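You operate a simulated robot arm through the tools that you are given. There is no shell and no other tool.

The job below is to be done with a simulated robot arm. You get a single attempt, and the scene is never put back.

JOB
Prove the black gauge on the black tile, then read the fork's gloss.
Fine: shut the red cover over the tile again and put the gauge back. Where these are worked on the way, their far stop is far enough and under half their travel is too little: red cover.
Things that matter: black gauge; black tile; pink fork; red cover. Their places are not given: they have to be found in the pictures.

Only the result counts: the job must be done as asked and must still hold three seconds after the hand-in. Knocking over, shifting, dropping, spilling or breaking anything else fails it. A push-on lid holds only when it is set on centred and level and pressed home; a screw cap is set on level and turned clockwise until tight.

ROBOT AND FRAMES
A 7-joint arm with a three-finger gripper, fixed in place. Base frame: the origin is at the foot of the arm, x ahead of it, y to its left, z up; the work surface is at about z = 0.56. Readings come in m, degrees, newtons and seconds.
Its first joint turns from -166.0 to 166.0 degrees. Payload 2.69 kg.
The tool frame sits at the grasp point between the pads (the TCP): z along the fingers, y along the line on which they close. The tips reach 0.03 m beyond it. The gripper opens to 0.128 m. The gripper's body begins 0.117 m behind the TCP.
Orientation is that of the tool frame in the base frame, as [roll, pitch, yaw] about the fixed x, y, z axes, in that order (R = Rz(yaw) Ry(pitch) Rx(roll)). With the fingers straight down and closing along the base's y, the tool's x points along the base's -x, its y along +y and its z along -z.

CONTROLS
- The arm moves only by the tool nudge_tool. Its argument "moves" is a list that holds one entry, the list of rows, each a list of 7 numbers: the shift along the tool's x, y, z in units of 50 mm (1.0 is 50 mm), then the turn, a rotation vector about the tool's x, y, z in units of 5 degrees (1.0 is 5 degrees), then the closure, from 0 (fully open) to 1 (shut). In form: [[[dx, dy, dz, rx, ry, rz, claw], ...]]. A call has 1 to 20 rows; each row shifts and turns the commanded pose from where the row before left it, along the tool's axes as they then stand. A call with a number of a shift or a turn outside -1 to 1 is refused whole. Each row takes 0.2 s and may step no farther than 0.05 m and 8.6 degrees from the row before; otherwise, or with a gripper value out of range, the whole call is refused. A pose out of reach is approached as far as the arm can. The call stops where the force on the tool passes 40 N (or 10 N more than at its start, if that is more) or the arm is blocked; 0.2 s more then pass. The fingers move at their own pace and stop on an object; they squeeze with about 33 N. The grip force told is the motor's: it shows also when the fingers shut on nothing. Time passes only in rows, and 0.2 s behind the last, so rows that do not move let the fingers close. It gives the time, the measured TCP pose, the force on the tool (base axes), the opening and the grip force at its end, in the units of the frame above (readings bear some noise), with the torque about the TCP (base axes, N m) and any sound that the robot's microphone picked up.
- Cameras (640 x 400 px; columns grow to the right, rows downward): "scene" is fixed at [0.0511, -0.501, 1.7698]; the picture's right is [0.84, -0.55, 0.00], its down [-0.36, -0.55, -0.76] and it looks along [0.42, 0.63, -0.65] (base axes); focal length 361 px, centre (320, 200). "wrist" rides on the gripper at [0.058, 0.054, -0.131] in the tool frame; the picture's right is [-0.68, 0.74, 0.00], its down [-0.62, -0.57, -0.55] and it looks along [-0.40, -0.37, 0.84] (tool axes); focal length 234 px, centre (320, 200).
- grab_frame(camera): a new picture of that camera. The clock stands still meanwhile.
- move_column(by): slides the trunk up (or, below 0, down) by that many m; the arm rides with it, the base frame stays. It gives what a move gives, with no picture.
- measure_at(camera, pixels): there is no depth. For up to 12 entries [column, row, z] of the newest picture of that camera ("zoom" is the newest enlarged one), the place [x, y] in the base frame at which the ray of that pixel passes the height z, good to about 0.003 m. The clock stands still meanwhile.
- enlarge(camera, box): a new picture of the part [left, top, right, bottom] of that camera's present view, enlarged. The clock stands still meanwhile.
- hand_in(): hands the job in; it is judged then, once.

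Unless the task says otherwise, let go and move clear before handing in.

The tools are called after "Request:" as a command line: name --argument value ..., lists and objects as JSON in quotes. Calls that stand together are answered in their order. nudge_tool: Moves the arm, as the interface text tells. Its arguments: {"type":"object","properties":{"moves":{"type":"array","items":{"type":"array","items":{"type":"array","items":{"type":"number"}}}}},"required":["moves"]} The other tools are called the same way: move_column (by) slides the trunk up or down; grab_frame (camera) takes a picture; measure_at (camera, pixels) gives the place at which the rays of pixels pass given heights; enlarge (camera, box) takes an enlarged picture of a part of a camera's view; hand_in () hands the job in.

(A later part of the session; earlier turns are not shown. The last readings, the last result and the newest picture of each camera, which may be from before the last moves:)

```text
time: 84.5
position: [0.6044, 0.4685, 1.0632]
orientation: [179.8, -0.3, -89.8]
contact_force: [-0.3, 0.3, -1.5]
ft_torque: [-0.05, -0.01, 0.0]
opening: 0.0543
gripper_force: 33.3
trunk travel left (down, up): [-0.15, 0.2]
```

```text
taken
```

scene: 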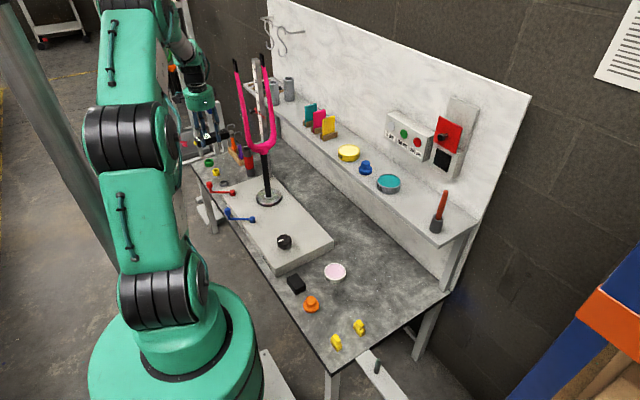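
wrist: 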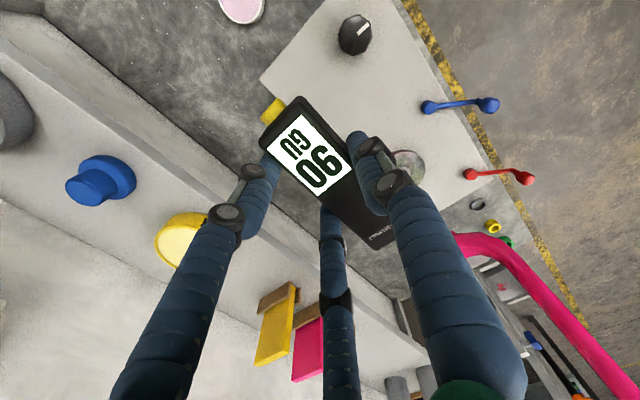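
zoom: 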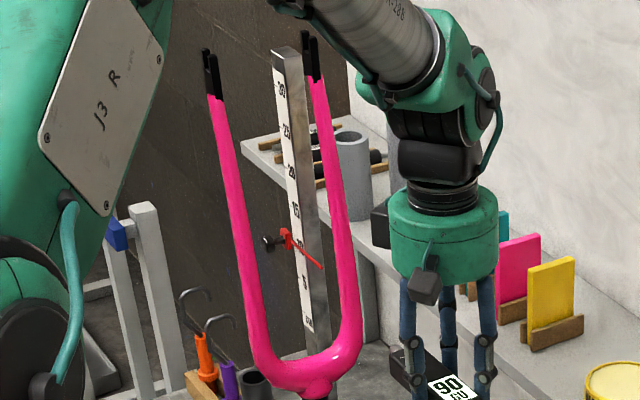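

The fork stands in its original orientation. I'll measure the gauge's centreline again before approaching the crown.

Request:
measure_at --camera "wrist" --pixels '[[259, 140, 1.0537], [300, 97, 1.0537], [372, 250, 1.0537], [275, 110, 1.041]]'

Request:
enlarge --camera "scene" --box '[240, 125, 310, 175]'

Request:
measure_at --camera "scene" --pixels '[[264.5, 147.2, 0.9], [264.5, 147.2, 0.92], [246, 140, 0.92], [247, 143, 0.92], [279, 138, 0.92]]'

```text
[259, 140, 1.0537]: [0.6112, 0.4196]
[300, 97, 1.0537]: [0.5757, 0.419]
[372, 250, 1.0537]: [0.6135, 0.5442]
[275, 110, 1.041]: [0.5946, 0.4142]
```

```text
8.00 times, centred on (275, 150) of scene
```

zoom: 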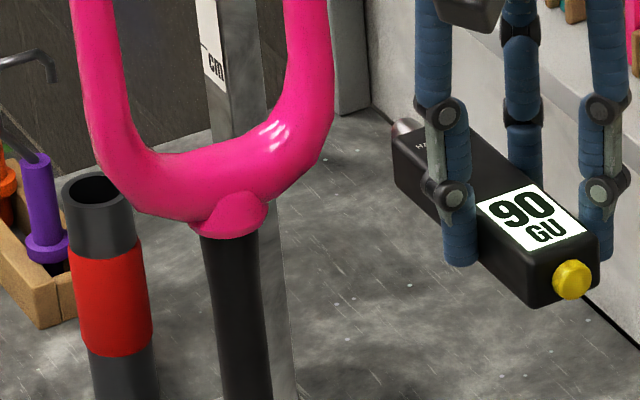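

```text
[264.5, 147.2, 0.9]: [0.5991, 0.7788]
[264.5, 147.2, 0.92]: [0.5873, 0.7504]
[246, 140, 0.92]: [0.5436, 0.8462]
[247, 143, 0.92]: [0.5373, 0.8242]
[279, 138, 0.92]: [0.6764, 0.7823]
```

Gauge nub line is at TCP −0.0085 in x; the crown centre is at x≈0.588, z≈0.910. I'll go to TCP (0.5965, 0.60, 0.9325).

Request:
nudge_tool --moves '[[[-0.52, 0.03, 0.522, 0, 0, 0, 1], [-0.52, 0.03, 0.522, 0, 0, 0, 1], [-0.52, 0.03, 0.522, 0, 0, 0, 1], [-0.52, 0.03, 0.522, 0, 0, 0, 1], [-0.52, 0.03, 0.522, 0, 0, 0, 1], [0, 0, 0, 0, 0, 0, 1], [0, 0, 0, 0, 0, 0, 1]]]'

Request:
enlarge --camera "scene" --box '[240, 125, 310, 175]'

```text
time: 86.1
position: [0.5966, 0.599, 0.9336]
orientation: [179.9, -0.3, -89.8]
contact_force: [0.0, -0.2, -0.6]
ft_torque: [-0.04, -0.01, 0.0]
opening: 0.0542
gripper_force: 33.2
trunk travel left (down, up): [-0.15, 0.2]
```

```text
8.00 times, centred on (275, 150) of scene
```

zoom: 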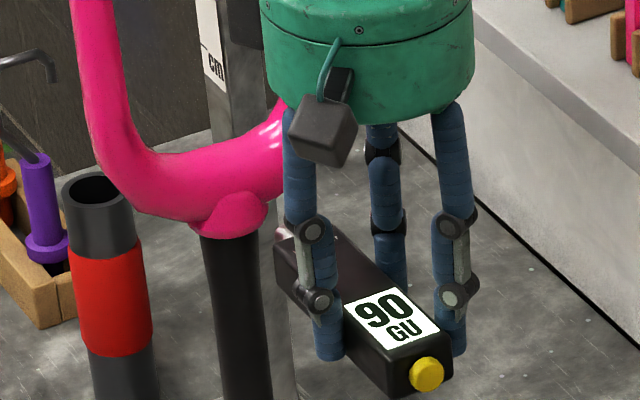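

The gauge aims at the crown centre. I'll advance 30 mm, then creep in 1.5 mm steps.

Request:
nudge_tool --moves '[[[-0.3, 0, 0, 0, 0, 0, 1], [-0.3, 0, 0, 0, 0, 0, 1], [-0.06, 0, 0, 0, 0, 0, 1], [-0.04, 0, 0, 0, 0, 0, 1], [0, 0, 0, 0, 0, 0, 1]]]'

Request:
enlarge --camera "wrist" --box '[250, 90, 370, 210]'

```text
time: 87.3
position: [0.5955, 0.6328, 0.9318]
orientation: [179.9, -0.3, -89.9]
contact_force: [0.2, -0.6, -1.5]
ft_torque: [-0.03, 0.02, 0.0]
opening: 0.0541
gripper_force: 32.9
trunk travel left (down, up): [-0.15, 0.2]
```

```text
3.33 times, centred on (310, 150) of wrist
```

zoom: 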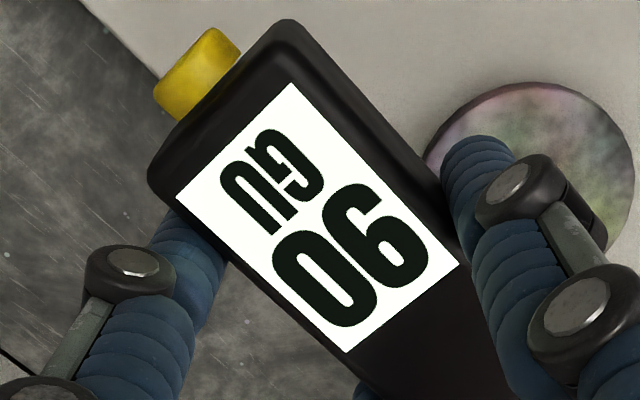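

Request:
nudge_tool --moves '[[[-0.04, 0, 0, 0, 0, 0, 1], [-0.03, 0, 0, 0, 0, 0, 1], [-0.02, 0, 0, 0, 0, 0, 1], [0, 0, 0, 0, 0, 0, 1]]]'

Request:
enlarge --camera "wrist" --box '[250, 90, 370, 210]'

Request:
enlarge --camera "scene" --box '[250, 135, 285, 165]'

```text
time: 88.3
position: [0.5951, 0.6369, 0.9314]
orientation: [179.7, -0.3, -89.9]
contact_force: [-0.1, 0.8, -2.0]
ft_torque: [-0.04, 0.01, 0.01]
opening: 0.0542
gripper_force: 32.8
trunk travel left (down, up): [-0.15, 0.2]
```

```text
3.33 times, centred on (310, 150) of wrist
```

zoom: 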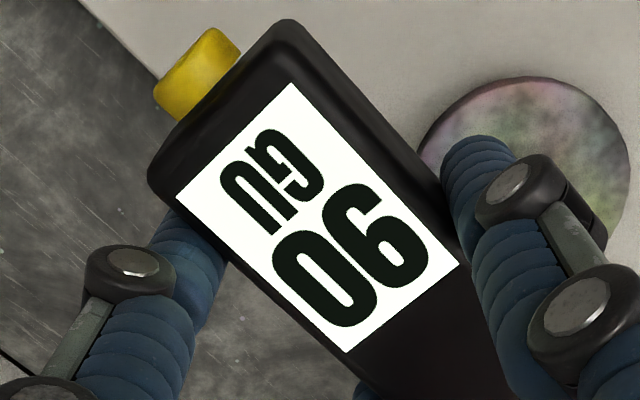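

```text
13.33 times, centred on (268, 150) of scene
```

zoom: 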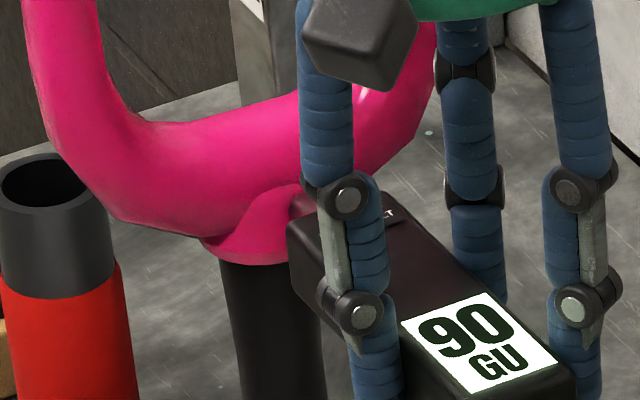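

The nub (zoom (300,203)) is just about touching at the crown's lower part. I'll scan: press lightly at several heights, checking the display each time.

Request:
nudge_tool --moves '[[[0, 0, -0.06, 0, 0, 0, 1], [-0.03, 0, 0, 0, 0, 0, 1], [-0.02, 0, 0, 0, 0, 0, 1], [0, 0, 0, 0, 0, 0, 1], [0, 0, 0, 0, 0, 0, 1]]]'

Request:
enlarge --camera "wrist" --box '[250, 90, 370, 210]'

Request:
enlarge --camera "scene" --box '[250, 135, 285, 165]'

```text
time: 89.5
position: [0.5961, 0.6393, 0.9356]
orientation: [179.8, -0.3, -89.9]
contact_force: [-1.3, 0.0, -1.9]
ft_torque: [-0.03, -0.05, 0.02]
opening: 0.0545
gripper_force: 32.4
trunk travel left (down, up): [-0.15, 0.2]
```

```text
3.33 times, centred on (310, 150) of wrist
```

zoom: 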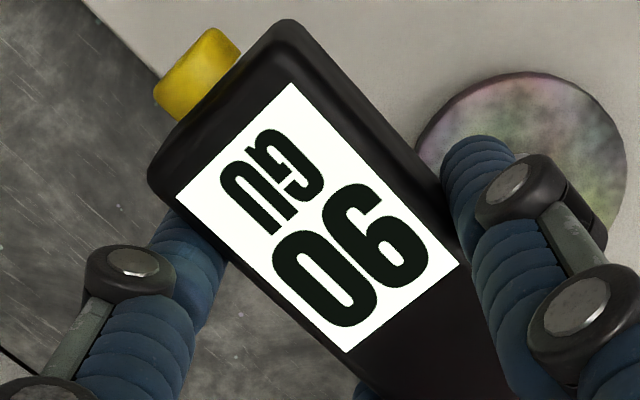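

```text
13.33 times, centred on (268, 150) of scene
```

zoom: 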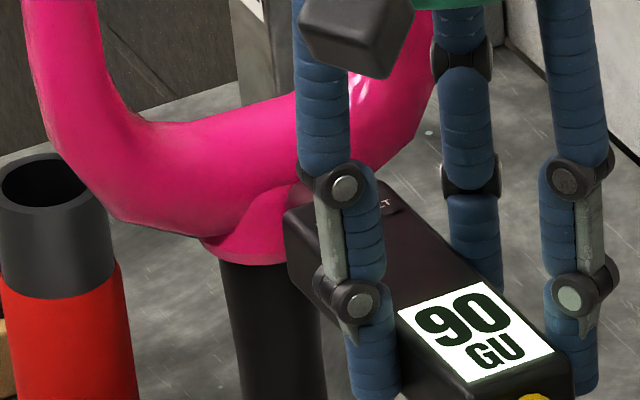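

No contact yet. I'll continue 3 mm more.

Request:
nudge_tool --moves '[[[-0.03, 0, 0, 0, 0, 0, 1], [-0.03, 0, 0, 0, 0, 0, 1], [0, 0, 0, 0, 0, 0, 1], [0, 0, 0, 0, 0, 0, 1]]]'

Request:
enlarge --camera "wrist" --box '[250, 90, 370, 210]'

Request:
enlarge --camera "scene" --box '[250, 135, 285, 165]'

```text
time: 90.5
position: [0.5963, 0.6413, 0.9352]
orientation: [179.7, -0.4, -90.0]
contact_force: [0.2, -25.7, 2.0]
ft_torque: [-0.22, -0.05, 0.04]
opening: 0.054
gripper_force: 33.0
trunk travel left (down, up): [-0.15, 0.2]
```

```text
3.33 times, centred on (310, 150) of wrist
```

zoom: 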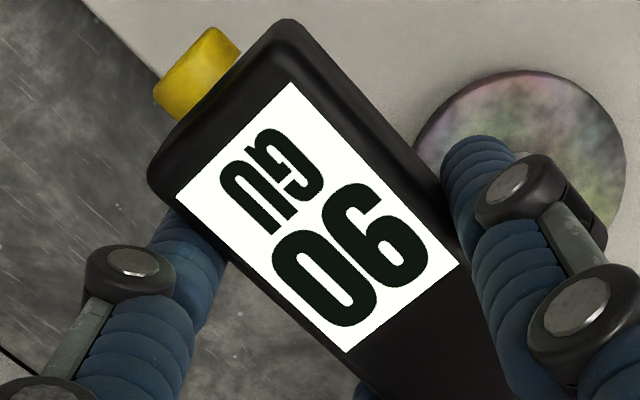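

```text
13.33 times, centred on (268, 150) of scene
```

zoom: 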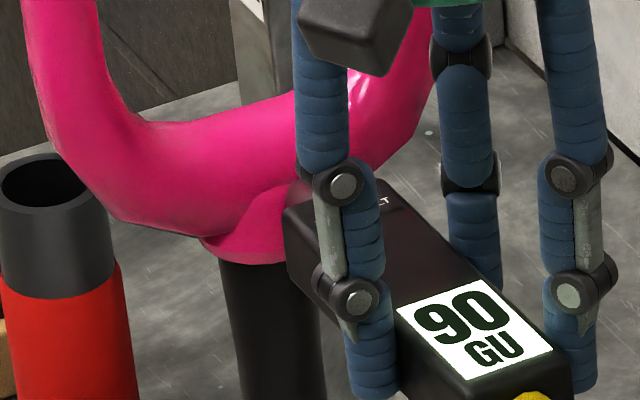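

Square contact again (Fy −26 N) with no change on the display. To learn whether the gauge reacts to any surface, I'll lightly touch the fixed black post just below, then come back to the fork.

Request:
nudge_tool --moves '[[[0.3, 0, 0, 0, 0, 0, 1], [0, 0, 0.5, 0, 0, 0, 1], [0, 0, 0.5, 0, 0, 0, 1], [-0.24, 0, 0, 0, 0, 0, 1], [-0.1, 0, 0, 0, 0, 0, 1], [-0.06, 0, 0, 0, 0, 0, 1], [0, 0, 0, 0, 0, 0, 1]]]'

Request:
enlarge --camera "scene" --box '[250, 135, 285, 170]'

Request:
enlarge --camera "wrist" --box '[250, 90, 370, 210]'

```text
time: 92.1
position: [0.5968, 0.6442, 0.8841]
orientation: [179.7, -0.4, -90.0]
contact_force: [6.0, -22.0, -1.1]
ft_torque: [-0.56, -0.13, -0.29]
opening: 0.0543
gripper_force: 32.5
trunk travel left (down, up): [-0.15, 0.2]
```

```text
11.43 times, centred on (268, 152) of scene
```

zoom: 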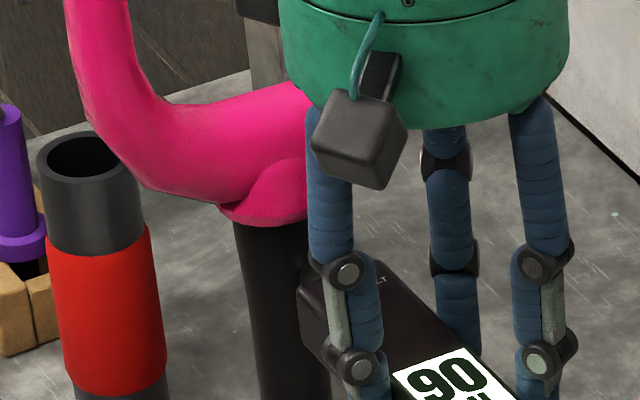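

```text
3.33 times, centred on (310, 150) of wrist
```

zoom: 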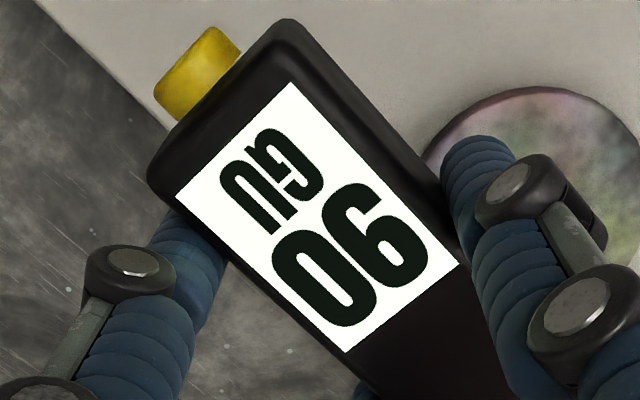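

The post touch changed nothing, so only certain surfaces register; it also tells me the fork axis is at y≈0.762. I'll retry the left leg from its outer side, now aligned to y=0.762. First withdraw, rise and turn the gauge to +x.

Request:
nudge_tool --moves '[[[0.3, 0, 0, 0, 0, 0, 1], [0.9, 0, 0, 0, 0, 0, 1], [0.8, 0, -0.4, 0, 0, 0, 1], [0.8, 0, -0.5, 0, 0, 0, 1], [0.3, 0, -0.8, 0, 0, 0, 1], [0, 0, -0.8, 0, 0, 0, 1], [0, 0, -0.8, 0, 0, 0, 1], [0, 0, -0.4, 0, 0, 0, 1], [0, 0, 0, 0, 0, 0, 1]]]'

Request:
nudge_tool --moves '[[[0, 0, 0, 0, 0, 1, 1], [0, 0, 0, 0, 0, 1, 1], [0, 0, 0, 0, 0, 1, 1], [0, 0, 0, 0, 0, 1, 1], [0, 0, 0, 0, 0, 1, 1], [0, 0, 0, 0, 0, 1, 1], [0, 0, 0, 0, 0, 1, 1], [0, 0, 0, 0, 0, 1, 1], [0, 0, 0, 0, 0, 1, 1], [0, 0, 0, 0, 0, 1, 1], [0, 0, 0, 0, 0, 1, 1], [0, 0, 0, 0, 0, 1, 1], [0, 0, 0, 0, 0, 1, 1], [0, 0, 0, 0, 0, 1, 1], [0, 0, 0, 0, 0, 1, 1], [0, 0, 0, 0, 0, 1, 1], [0, 0, 0, 0, 0, 1, 1], [0, 0, 0, 0, 0, 0.8, 1], [0, 0, 0, 0, 0, 0, 1]]]'

```text
time: 94.1
position: [0.5983, 0.4923, 1.0705]
orientation: [179.8, -0.3, -89.9]
contact_force: [0.6, 0.8, -1.4]
ft_torque: [0.0, -0.04, -0.02]
opening: 0.0541
gripper_force: 32.3
trunk travel left (down, up): [-0.15, 0.2]
```

```text
time: 98.1
position: [0.5965, 0.4932, 1.0711]
orientation: [-179.7, -0.2, -179.0]
contact_force: [-0.3, 0.0, -2.1]
ft_torque: [0.0, -0.03, 0.01]
opening: 0.0542
gripper_force: 32.9
trunk travel left (down, up): [-0.15, 0.2]
```

Turned. Now over to the outer side of the left leg.

Request:
nudge_tool --moves '[[[0.6, 0.59, 0, 0, 0, 0, 1], [0.6, 0.59, 0, 0, 0, 0, 1], [0.6, 0.59, 0, 0, 0, 0, 1], [0.6, 0.59, 0, 0, 0, 0, 1], [0.6, 0.59, 0, 0, 0, 0, 1], [0.6, 0.59, 0, 0, 0, 0, 1], [0.6, 0.59, 0, 0, 0, 0, 1], [0.6, 0.59, 0, 0, 0, 0, 1], [0, 0, 0, 0, 0, 0, 1], [0, 0, 0, 0, 0, 0, 1]]]'

Request:
grab_frame --camera "wrist"

Request:
enlarge --camera "wrist" --box '[340, 200, 640, 400]'

Request:
enlarge --camera "scene" --box '[205, 70, 285, 160]'

```text
time: 100.3
position: [0.3544, 0.7248, 1.0714]
orientation: [-179.7, -0.2, -179.0]
contact_force: [-0.7, 0.1, -1.8]
ft_torque: [0.01, 0.04, 0.0]
opening: 0.0543
gripper_force: 33.4
trunk travel left (down, up): [-0.15, 0.2]
```

```text
taken
```

wrist: 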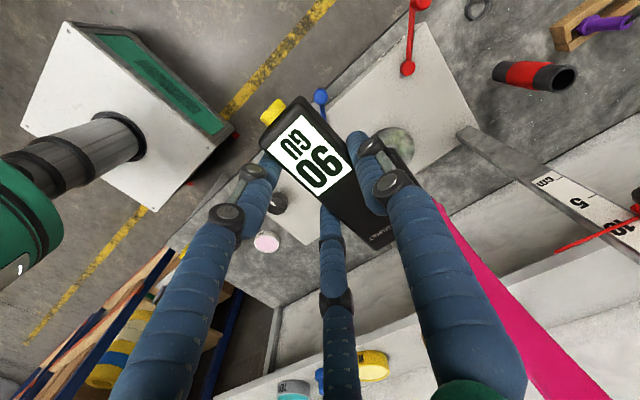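

```text
2.00 times, centred on (490, 300) of wrist
```

zoom: 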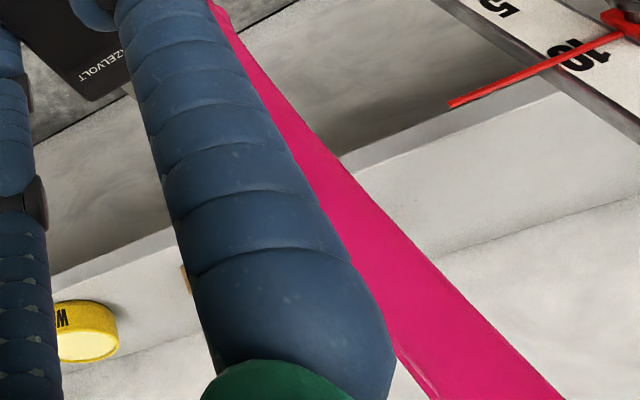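

```text
4.44 times, centred on (245, 115) of scene
```

zoom: 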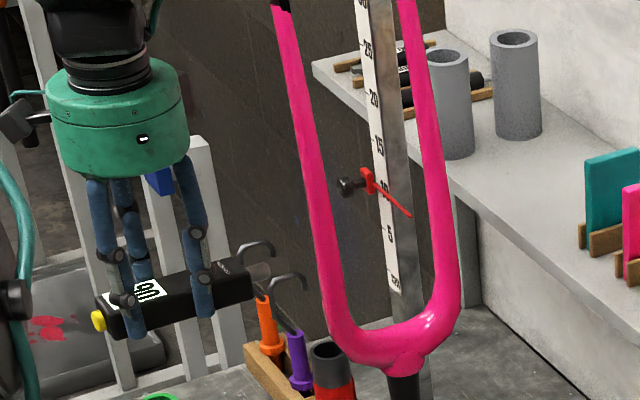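

Request:
measure_at --camera "wrist" --pixels '[[537.5, 390, 1.13], [537.5, 390, 1.15], [604, 392.5, 1.13], [604, 392.5, 1.15], [530, 317.5, 1.07], [530, 317.5, 1.1], [259, 140, 1.062], [300, 97, 1.062], [372, 250, 1.062]]'

Request:
measure_at --camera "zoom" --pixels '[[309, 150, 1.06], [309, 150, 1.1], [322, 240, 1.02], [322, 240, 1.06], [264, 270, 1.049]]'

```text
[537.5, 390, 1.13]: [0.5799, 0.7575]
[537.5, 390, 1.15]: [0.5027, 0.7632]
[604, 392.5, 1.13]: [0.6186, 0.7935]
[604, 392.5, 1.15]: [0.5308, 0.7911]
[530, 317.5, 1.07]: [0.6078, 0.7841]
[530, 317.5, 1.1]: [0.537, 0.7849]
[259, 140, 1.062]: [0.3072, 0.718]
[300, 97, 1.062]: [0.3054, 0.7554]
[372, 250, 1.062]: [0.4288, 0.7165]
```

```text
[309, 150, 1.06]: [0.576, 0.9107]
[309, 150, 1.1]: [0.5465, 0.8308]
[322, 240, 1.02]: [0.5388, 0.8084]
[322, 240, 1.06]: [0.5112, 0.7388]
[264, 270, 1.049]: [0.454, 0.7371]
```

The leg leans: its centre is y≈0.776 at z≈1.14 and nearer 0.769 at z≈1.05, so my earlier press was off-centre. I'll realign the nub to y≈0.769 and stop ~20 mm short for another look.

Request:
nudge_tool --moves '[[[0, 0.34, 0, 0, 0, 0, 1], [0, 0.33, 0, 0, 0, 0, 1], [-0.38, 0, 0, 0, 0, 0, 1], [-0.38, 0, 0, 0, 0, 0, 1], [0, 0, 0, 0, 0, 0, 1], [0, 0, 0, 0, 0, 0, 1]]]'

Request:
enlarge --camera "wrist" --box '[340, 200, 640, 400]'

Request:
measure_at --camera "zoom" --pixels '[[320, 200, 1.1]]'

Request:
enlarge --camera "scene" --box '[225, 100, 265, 145]'

```text
time: 101.7
position: [0.3899, 0.7592, 1.0698]
orientation: [-179.7, -0.2, -178.8]
contact_force: [-0.1, -0.4, -1.9]
ft_torque: [-0.02, 0.01, 0.0]
opening: 0.0543
gripper_force: 32.8
trunk travel left (down, up): [-0.15, 0.2]
```

```text
2.00 times, centred on (490, 300) of wrist
```

zoom: 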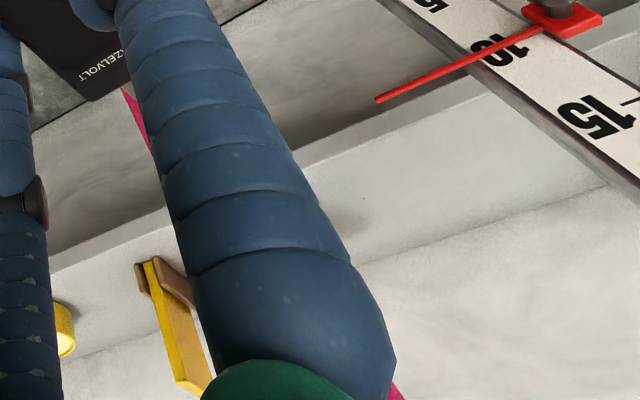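

```text
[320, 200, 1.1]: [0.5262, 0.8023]
```

```text
8.89 times, centred on (245, 122) of scene
```

zoom: 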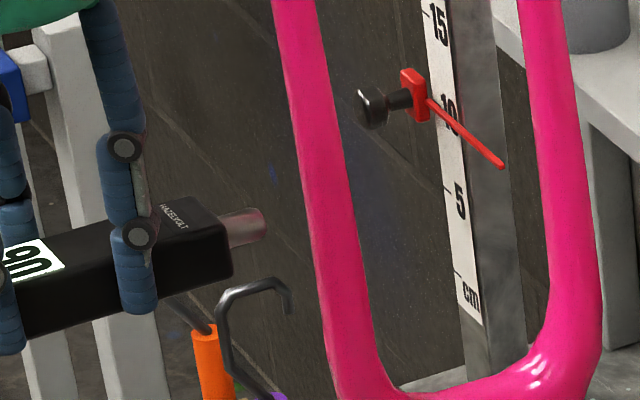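

Request:
measure_at --camera "wrist" --pixels '[[399, 260, 1.04], [399, 260, 1.06], [404, 272, 1.05], [404, 272, 1.07], [393, 247, 1.03], [393, 247, 1.05]]'

Request:
measure_at --camera "zoom" --pixels '[[250, 226, 1.048], [310, 220, 1.048], [338, 220, 1.04], [338, 220, 1.06], [320, 130, 1.08], [320, 130, 1.1]]'

```text
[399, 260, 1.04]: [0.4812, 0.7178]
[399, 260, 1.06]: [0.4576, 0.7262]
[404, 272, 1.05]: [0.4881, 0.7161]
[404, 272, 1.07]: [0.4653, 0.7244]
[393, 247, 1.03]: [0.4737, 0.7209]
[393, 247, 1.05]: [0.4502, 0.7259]
```

```text
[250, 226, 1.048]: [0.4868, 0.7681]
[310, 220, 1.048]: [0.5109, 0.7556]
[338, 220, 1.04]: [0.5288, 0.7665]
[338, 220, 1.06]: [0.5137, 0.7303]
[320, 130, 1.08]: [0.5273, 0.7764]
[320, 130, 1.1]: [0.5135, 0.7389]
```

Request:
grab_frame --camera "wrist"

Request:
measure_at --camera "wrist" --pixels '[[399, 260, 1.04], [399, 260, 1.06], [404, 272, 1.05], [404, 272, 1.07], [393, 247, 1.03], [393, 247, 1.05], [259, 140, 1.0605], [300, 97, 1.0605], [372, 250, 1.0605]]'

```text
taken
```

wrist: 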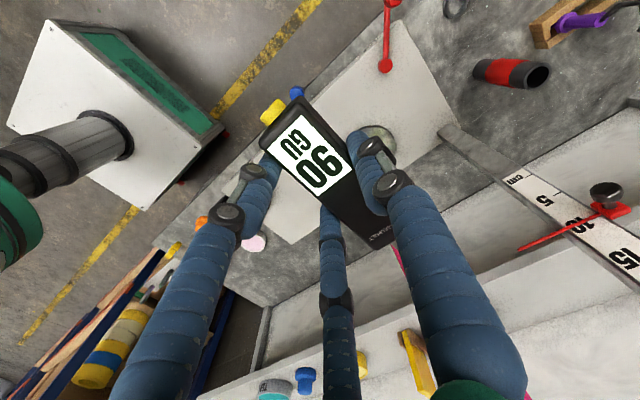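

```text
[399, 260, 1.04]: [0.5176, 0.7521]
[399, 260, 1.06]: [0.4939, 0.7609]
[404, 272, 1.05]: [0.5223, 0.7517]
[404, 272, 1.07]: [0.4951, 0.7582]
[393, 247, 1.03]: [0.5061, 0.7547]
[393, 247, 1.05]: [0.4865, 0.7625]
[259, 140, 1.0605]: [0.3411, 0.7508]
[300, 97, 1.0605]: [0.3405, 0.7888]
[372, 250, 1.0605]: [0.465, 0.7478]
```

At z≈1.04 the leg's centre is y≈0.763 while the nub is at ≈0.767 with ~1.4° yaw. I'll correct both, then advance and creep to contact.

Request:
nudge_tool --moves '[[[0, -0.134, 0, 0, 0, -0.28, 1], [-0.2, 0, 0, 0, 0, 0, 1], [-0.14, 0, 0, 0, 0, 0, 1], [-0.04, 0, 0, 0, 0, 0, 1], [0, 0, 0, 0, 0, 0, 1]]]'

Request:
enlarge --camera "scene" --box '[225, 100, 265, 145]'

Request:
enlarge --camera "wrist" --box '[250, 90, 450, 300]'

```text
time: 102.9
position: [0.4091, 0.7528, 1.0694]
orientation: [-179.6, -0.2, -177.5]
contact_force: [-0.2, 1.1, -2.2]
ft_torque: [-0.03, 0.03, 0.02]
opening: 0.0542
gripper_force: 33.2
trunk travel left (down, up): [-0.15, 0.2]
```

```text
8.89 times, centred on (245, 122) of scene
```

zoom: 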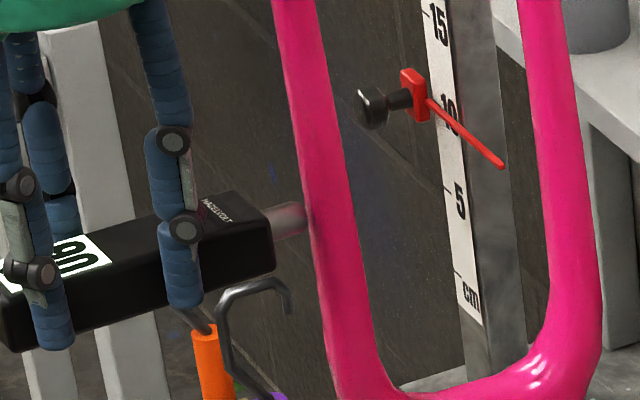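

```text
1.90 times, centred on (350, 195) of wrist
```

zoom: 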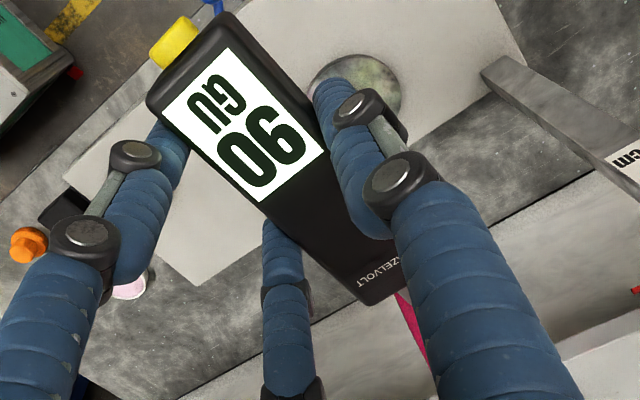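

Almost touching; the nub (305,220) is right at the leg's edge. I'll creep 1 mm per step.

Request:
nudge_tool --moves '[[[-0.03, 0, 0, 0, 0, 0, 1], [-0.02, 0, 0, 0, 0, 0, 1], [-0.02, 0, 0, 0, 0, 0, 1], [0, 0, 0, 0, 0, 0, 1]]]'

Request:
enlarge --camera "wrist" --box '[250, 90, 450, 300]'

Request:
enlarge --camera "scene" --box '[236, 118, 252, 131]'

```text
time: 103.9
position: [0.4123, 0.7531, 1.0711]
orientation: [-179.7, -0.2, -177.5]
contact_force: [-2.6, -0.8, -1.9]
ft_torque: [0.0, 0.14, 0.04]
opening: 0.0541
gripper_force: 32.9
trunk travel left (down, up): [-0.15, 0.2]
```

```text
1.90 times, centred on (350, 195) of wrist
```

zoom: 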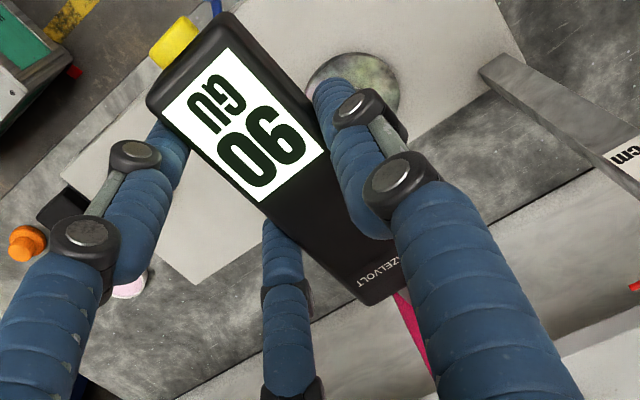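

```text
16.00 times, centred on (244, 124) of scene
```

zoom: 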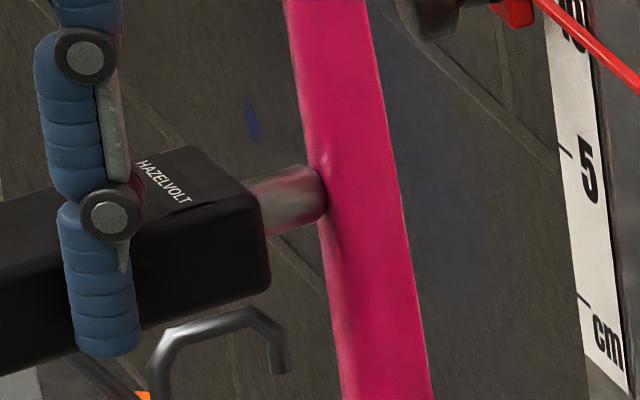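

The nub now visibly meets the leg (Fx −2.6 N). I'll press slightly further.

Request:
nudge_tool --moves '[[[-0.03, 0, 0, 0, 0, 0, 1], [-0.02, 0, 0, 0, 0, 0, 1], [0, 0, 0, 0, 0, 0, 1], [0, 0, 0, 0, 0, 0, 1]]]'

Request:
enlarge --camera "wrist" --box '[250, 90, 450, 300]'

Request:
enlarge --camera "scene" --box '[236, 118, 252, 131]'

```text
time: 104.9
position: [0.4125, 0.753, 1.0705]
orientation: [-179.6, -0.3, -177.5]
contact_force: [-23.3, 0.4, -1.5]
ft_torque: [0.0, 0.57, 0.28]
opening: 0.0544
gripper_force: 32.9
trunk travel left (down, up): [-0.15, 0.2]
```

```text
1.90 times, centred on (350, 195) of wrist
```

zoom: 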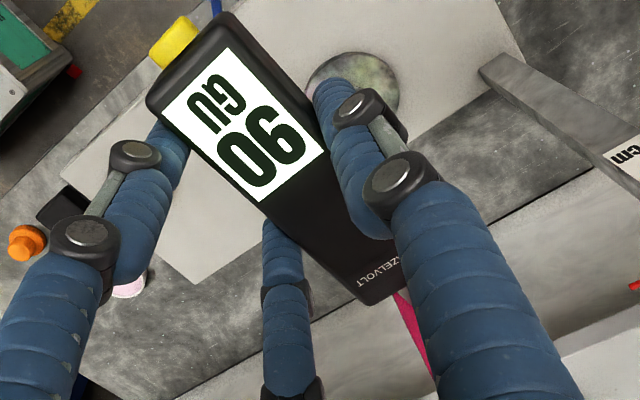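

```text
16.00 times, centred on (244, 124) of scene
```

zoom: 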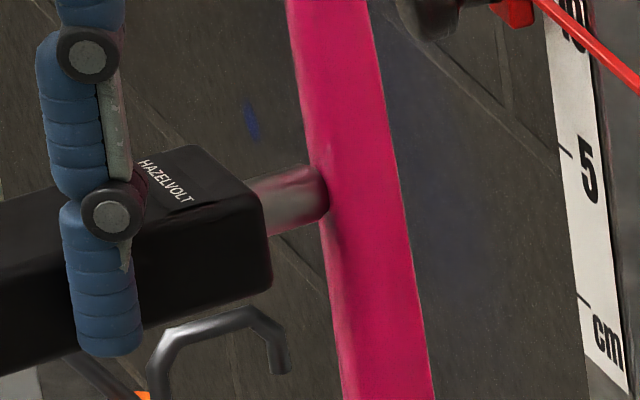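

Contact is perfectly square here (Fx −23, Fy 0.4, Fz ~0). I'll hold it for about 3 s and re-read.

Request:
nudge_tool --moves '[[[0.02, 0, 0, 0, 0, 0, 1], [0, 0, 0, 0, 0, 0, 1], [0, 0, 0, 0, 0, 0, 1], [0, 0, 0, 0, 0, 0, 1], [0, 0, 0, 0, 0, 0, 1], [0, 0, 0, 0, 0, 0, 1], [0, 0, 0, 0, 0, 0, 1], [0, 0, 0, 0, 0, 0, 1], [0, 0, 0, 0, 0, 0, 1], [0, 0, 0, 0, 0, 0, 1], [0, 0, 0, 0, 0, 0, 1], [0, 0, 0, 0, 0, 0, 1], [0, 0, 0, 0, 0, 0, 1], [0, 0, 0, 0, 0, 0, 1]]]'

Request:
enlarge --camera "wrist" --box '[250, 90, 450, 300]'

Request:
enlarge --camera "scene" --box '[215, 45, 305, 165]'

```text
time: 107.9
position: [0.4142, 0.7527, 1.0701]
orientation: [-179.7, -0.3, -177.5]
contact_force: [-17.9, -0.3, -2.0]
ft_torque: [0.01, 0.41, 0.14]
opening: 0.0542
gripper_force: 33.0
trunk travel left (down, up): [-0.15, 0.2]
```

```text
1.90 times, centred on (350, 195) of wrist
```

zoom: 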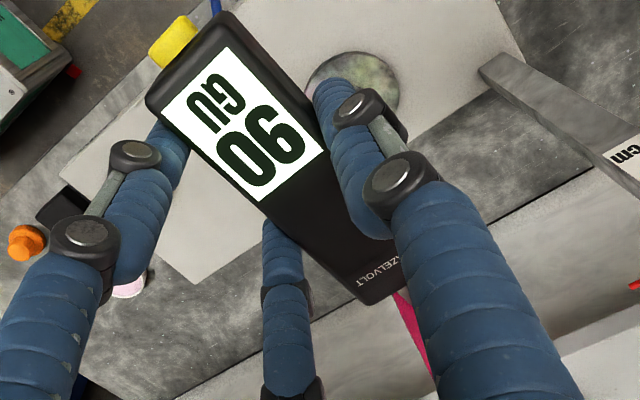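

```text
3.33 times, centred on (260, 105) of scene
```

zoom: 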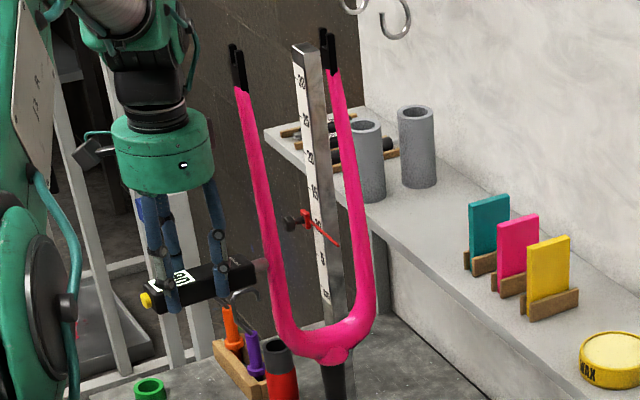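

Still 90 after 3 s of square contact. I'll try another height on the same leg (60 mm higher) to see whether a different spot registers.

Request:
nudge_tool --moves '[[[0.24, 0, 0, 0, 0, 0, 1], [0, 0.05, -0.6, 0, 0, 0, 1], [0, 0.05, -0.6, 0, 0, 0, 1], [-0.08, 0, 0, 0, 0, 0, 1], [-0.04, 0, 0, 0, 0, 0, 1], [-0.03, 0, 0, 0, 0, 0, 1], [0, 0, 0, 0, 0, 0, 1]]]'

Request:
enlarge --camera "scene" --box '[225, 90, 265, 140]'

Request:
enlarge --camera "wrist" --box '[250, 90, 450, 300]'

```text
time: 109.5
position: [0.4095, 0.7586, 1.1296]
orientation: [-179.7, -0.1, -177.5]
contact_force: [0.0, 0.1, -2.0]
ft_torque: [-0.01, 0.03, 0.01]
opening: 0.0545
gripper_force: 33.1
trunk travel left (down, up): [-0.15, 0.2]
```

```text
8.00 times, centred on (245, 115) of scene
```

zoom: 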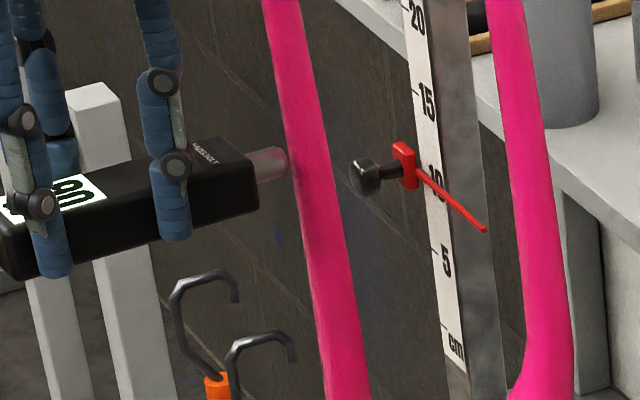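

```text
1.90 times, centred on (350, 195) of wrist
```

zoom: 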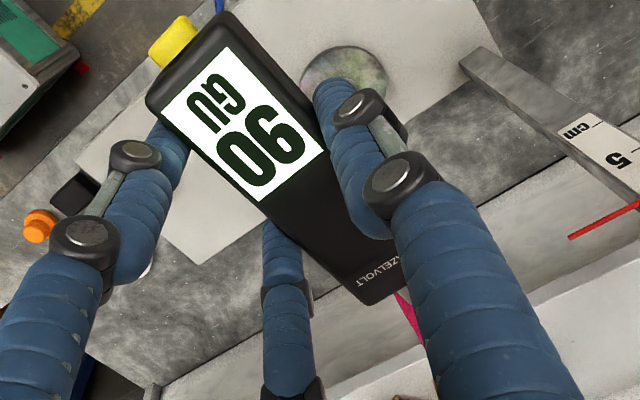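

Nearly touching at the new height. I'll creep in until contact.

Request:
nudge_tool --moves '[[[-0.05, 0, 0, 0, 0, 0, 1], [-0.03, 0, 0, 0, 0, 0, 1], [-0.03, 0, 0, 0, 0, 0, 1], [0, 0, 0, 0, 0, 0, 1], [0, 0, 0, 0, 0, 0, 1], [0, 0, 0, 0, 0, 0, 1]]]'

Request:
enlarge --camera "scene" --box '[225, 90, 265, 140]'

Request:
enlarge --camera "wrist" --box '[250, 90, 450, 300]'

```text
time: 110.9
position: [0.4149, 0.7577, 1.1299]
orientation: [-179.7, -0.1, -177.5]
contact_force: [-3.7, 1.0, -3.0]
ft_torque: [0.01, 0.24, 0.04]
opening: 0.0543
gripper_force: 33.1
trunk travel left (down, up): [-0.15, 0.2]
```

```text
8.00 times, centred on (245, 115) of scene
```

zoom: 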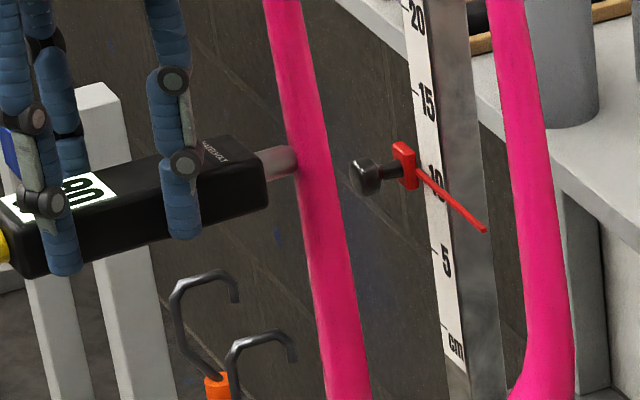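

```text
1.90 times, centred on (350, 195) of wrist
```

zoom: 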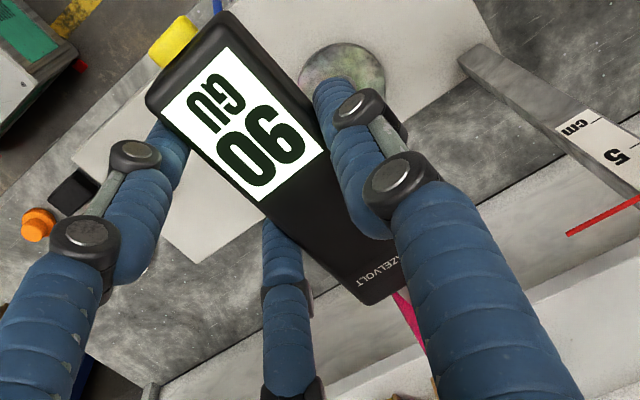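

Light square contact here also leaves 90. I'll press firmly here for a second as a final check at this spot.

Request:
nudge_tool --moves '[[[-0.04, 0, 0, 0, 0, 0, 1], [-0.02, 0, 0, 0, 0, 0, 1], [0, 0, 0, 0, 0, 0, 1], [0, 0, 0, 0, 0, 0, 1], [0, 0, 0, 0, 0, 0, 1], [0, 0, 0, 0, 0, 0, 1]]]'

Request:
enlarge --camera "wrist" --box '[250, 90, 450, 300]'

Request:
enlarge --camera "scene" --box '[205, 95, 265, 140]'

```text
time: 112.3
position: [0.4161, 0.7585, 1.1302]
orientation: [-179.7, -0.2, -177.4]
contact_force: [-32.4, 3.0, -6.0]
ft_torque: [0.01, 1.16, 0.56]
opening: 0.0545
gripper_force: 32.8
trunk travel left (down, up): [-0.15, 0.2]
```

```text
1.90 times, centred on (350, 195) of wrist
```

zoom: 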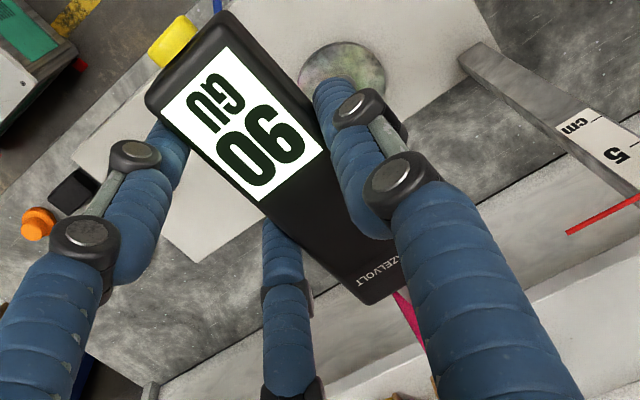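

```text
8.89 times, centred on (235, 118) of scene
```

zoom: 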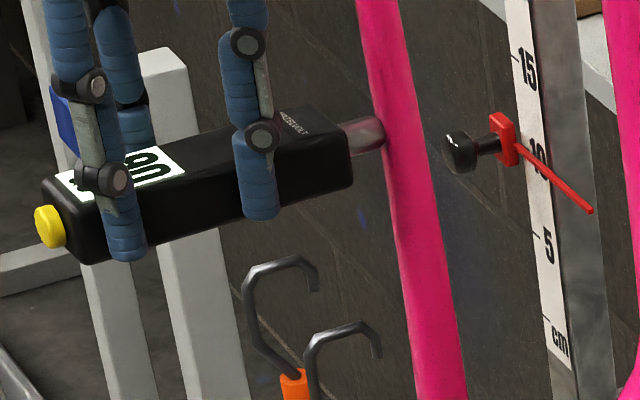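

The display stays 90 after firm, square, held contacts on crown and leg, light and heavy, so I take the fork's gloss as read at 90 GU. I'll withdraw and carry the gauge back to above its place.

Request:
nudge_tool --moves '[[[0.3, 0, 0, 0, 0, 0, 1], [0.9, 0, 0, 0, 0, 0, 1], [0, 0, 0, 0, 0, 0, 1]]]'

Request:
nudge_tool --moves '[[[-0.19, -0.76, 0.389, 0, 0, 0, 1], [-0.19, -0.76, 0.389, 0, 0, 0, 1], [-0.19, -0.76, 0.389, 0, 0, 0, 1], [-0.19, -0.76, 0.389, 0, 0, 0, 1], [-0.19, -0.76, 0.389, 0, 0, 0, 1], [-0.19, -0.76, 0.389, 0, 0, 0, 1], [-0.19, -0.76, 0.389, 0, 0, 0, 1], [-0.19, -0.76, 0.389, 0, 0, 0, 1], [-0.19, -0.76, 0.389, 0, 0, 0, 1], [0, 0, 0, 0, 0, 0, 1]]]'

Request:
grab_frame --camera "scene"

Request:
enlarge --camera "wrist" --box '[250, 90, 450, 300]'

Request:
enlarge --camera "scene" --box '[225, 45, 305, 155]'

```text
time: 113.1
position: [0.3594, 0.7551, 1.1306]
orientation: [-179.6, -0.1, -177.5]
contact_force: [-0.4, 0.3, -1.9]
ft_torque: [0.01, -0.01, -0.03]
opening: 0.0543
gripper_force: 33.0
trunk travel left (down, up): [-0.15, 0.2]
```

```text
time: 115.3
position: [0.4579, 0.4154, 0.9547]
orientation: [-179.7, -0.2, -177.5]
contact_force: [-0.6, -0.3, -1.1]
ft_torque: [0.01, 0.04, -0.01]
opening: 0.0544
gripper_force: 33.1
trunk travel left (down, up): [-0.15, 0.2]
```

```text
taken
```

scene: 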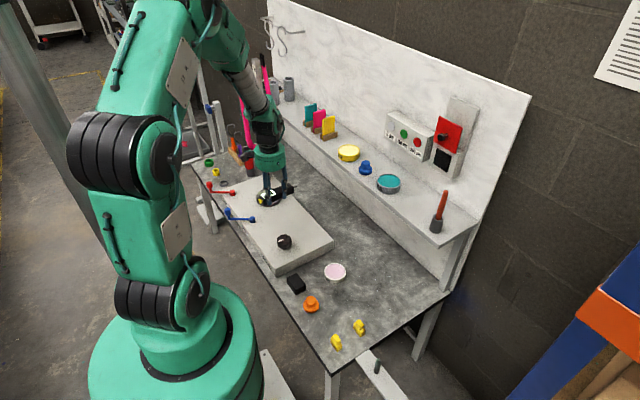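

```text
1.90 times, centred on (350, 195) of wrist
```

zoom: 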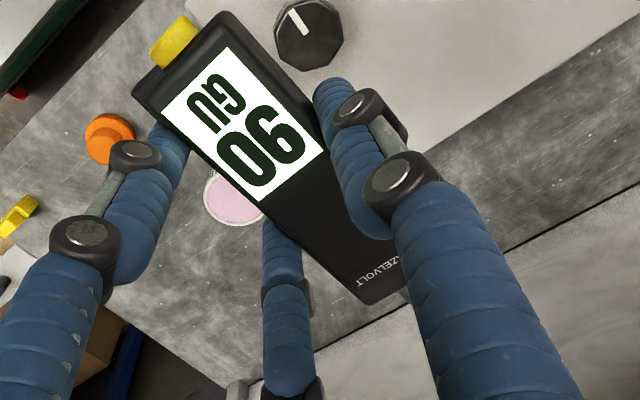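

```text
3.64 times, centred on (265, 100) of scene
```

zoom: 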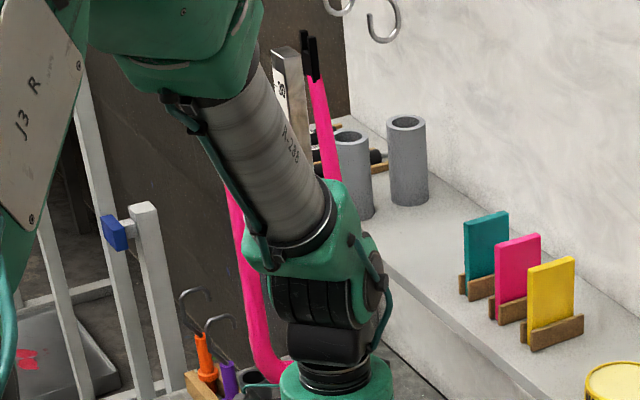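

The carry is going fine and the cover is still up. I'll continue to above the gauge's original spot.

Request:
nudge_tool --moves '[[[-0.188, -0.747, 0.455, 0, 0, 0, 1], [-0.188, -0.747, 0.455, 0, 0, 0, 1], [-0.188, -0.747, 0.455, 0, 0, 0, 1], [-0.188, -0.747, 0.455, 0, 0, 0, 1], [-0.188, -0.747, 0.455, 0, 0, 0, 1], [-0.188, -0.747, 0.455, 0, 0, 0, 1], [-0.188, -0.747, 0.455, 0, 0, 0, 1], [-0.188, -0.747, 0.455, 0, 0, 0, 1], [-0.188, -0.747, 0.455, 0, 0, 0, 1], [0, 0, 0, 0, 0, 0, 1], [0, 0, 0, 0, 0, 0, 1]]]'

Request:
grab_frame --camera "wrist"

Request:
enlarge --camera "scene" --box '[310, 230, 390, 310]'

```text
time: 117.7
position: [0.5557, 0.0824, 0.7527]
orientation: [-179.7, -0.2, -177.5]
contact_force: [-0.1, -0.1, -1.5]
ft_torque: [-0.02, 0.02, 0.01]
opening: 0.0542
gripper_force: 32.8
trunk travel left (down, up): [-0.15, 0.2]
```

```text
taken
```

wrist: 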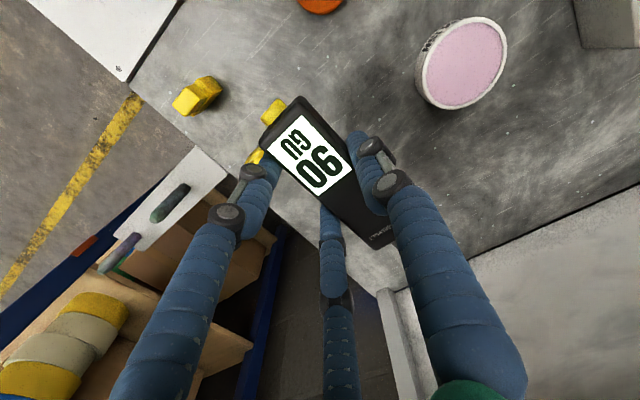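

```text
5.00 times, centred on (350, 270) of scene
```

zoom: 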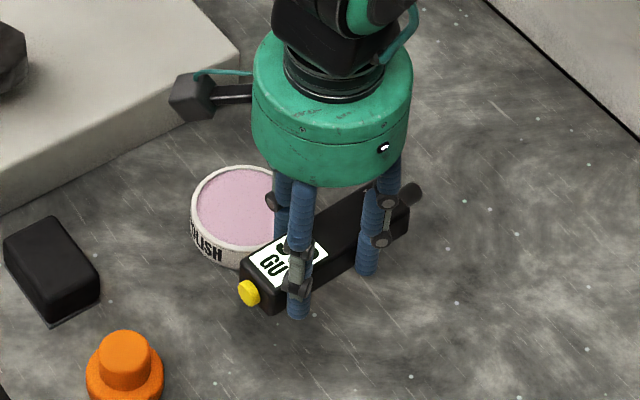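

Request:
measure_at --camera "wrist" --pixels '[[259, 140, 0.743], [300, 97, 0.743], [372, 250, 0.743], [275, 110, 0.731], [295, 176, 0.743]]'

Request:
measure_at --camera "zoom" --pixels '[[412, 193, 0.731], [249, 293, 0.731], [240, 262, 0.743], [272, 283, 0.743], [408, 210, 0.743], [270, 316, 0.718], [408, 235, 0.718]]'

```text
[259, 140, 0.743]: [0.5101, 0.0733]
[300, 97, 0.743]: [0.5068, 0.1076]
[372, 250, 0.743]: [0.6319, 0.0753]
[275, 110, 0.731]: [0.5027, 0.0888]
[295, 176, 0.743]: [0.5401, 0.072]
```

```text
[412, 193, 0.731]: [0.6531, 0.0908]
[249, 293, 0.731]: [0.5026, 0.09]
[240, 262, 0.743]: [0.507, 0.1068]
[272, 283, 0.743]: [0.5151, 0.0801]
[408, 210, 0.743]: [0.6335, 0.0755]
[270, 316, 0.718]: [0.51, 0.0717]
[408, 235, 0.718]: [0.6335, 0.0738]
```

The gauge is within ~3 mm of its original place and parallel. I'll nudge +2.7 mm in x, −1.5 mm in y and lower it, slowing at the end.

Request:
nudge_tool --moves '[[[-0.054, -0.03, 0, 0, 0, 0, 1], [0, 0, 0.9, 0, 0, 0, 1], [0, 0, 0.9, 0, 0, 0, 1], [0, 0, 0.9, 0, 0, 0, 1], [0, 0, 0.3, 0, 0, 0, 1], [0, 0, 0.06, 0, 0, 0, 1], [0, 0, 0, 0, 0, 0, 1], [0, 0, 0, 0, 0, 0, 1]]]'

Request:
enlarge --camera "scene" --box '[320, 265, 380, 320]'

```text
time: 119.5
position: [0.5581, 0.0827, 0.597]
orientation: [-179.8, -0.3, -177.5]
contact_force: [0.3, 0.0, -1.6]
ft_torque: [-0.01, 0.02, 0.0]
opening: 0.0542
gripper_force: 32.7
trunk travel left (down, up): [-0.15, 0.2]
```

```text
7.27 times, centred on (350, 292) of scene
```

zoom: 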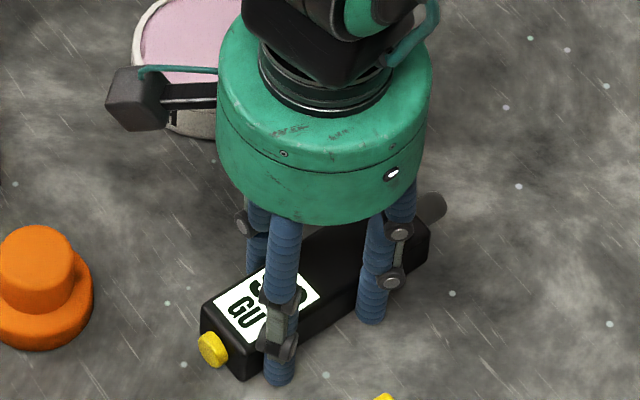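

No bench contact yet. I'll lower in 1 mm steps.

Request:
nudge_tool --moves '[[[0, 0, 0.02, 0, 0, 0, 1], [0, 0, 0.02, 0, 0, 0, 1], [0, 0, 0, 0, 0, 0, 1]]]'

```text
time: 120.3
position: [0.5573, 0.0814, 0.597]
orientation: [-179.7, -0.2, -177.5]
contact_force: [0.0, 0.0, -1.6]
ft_torque: [-0.06, 0.04, 0.01]
opening: 0.0542
gripper_force: 32.6
trunk travel left (down, up): [-0.15, 0.2]
```

Request:
nudge_tool --moves '[[[0, 0, 0.03, 0, 0, 0, 1], [0, 0, 0.03, 0, 0, 0, 1], [0, 0, 0, 0, 0, 0, 1]]]'

```text
time: 121.1
position: [0.5567, 0.0817, 0.5948]
orientation: [-179.7, -0.1, -177.5]
contact_force: [-5.1, -4.2, 18.5]
ft_torque: [0.44, -1.42, -0.25]
opening: 0.0545
gripper_force: 32.8
trunk travel left (down, up): [-0.15, 0.2]
```

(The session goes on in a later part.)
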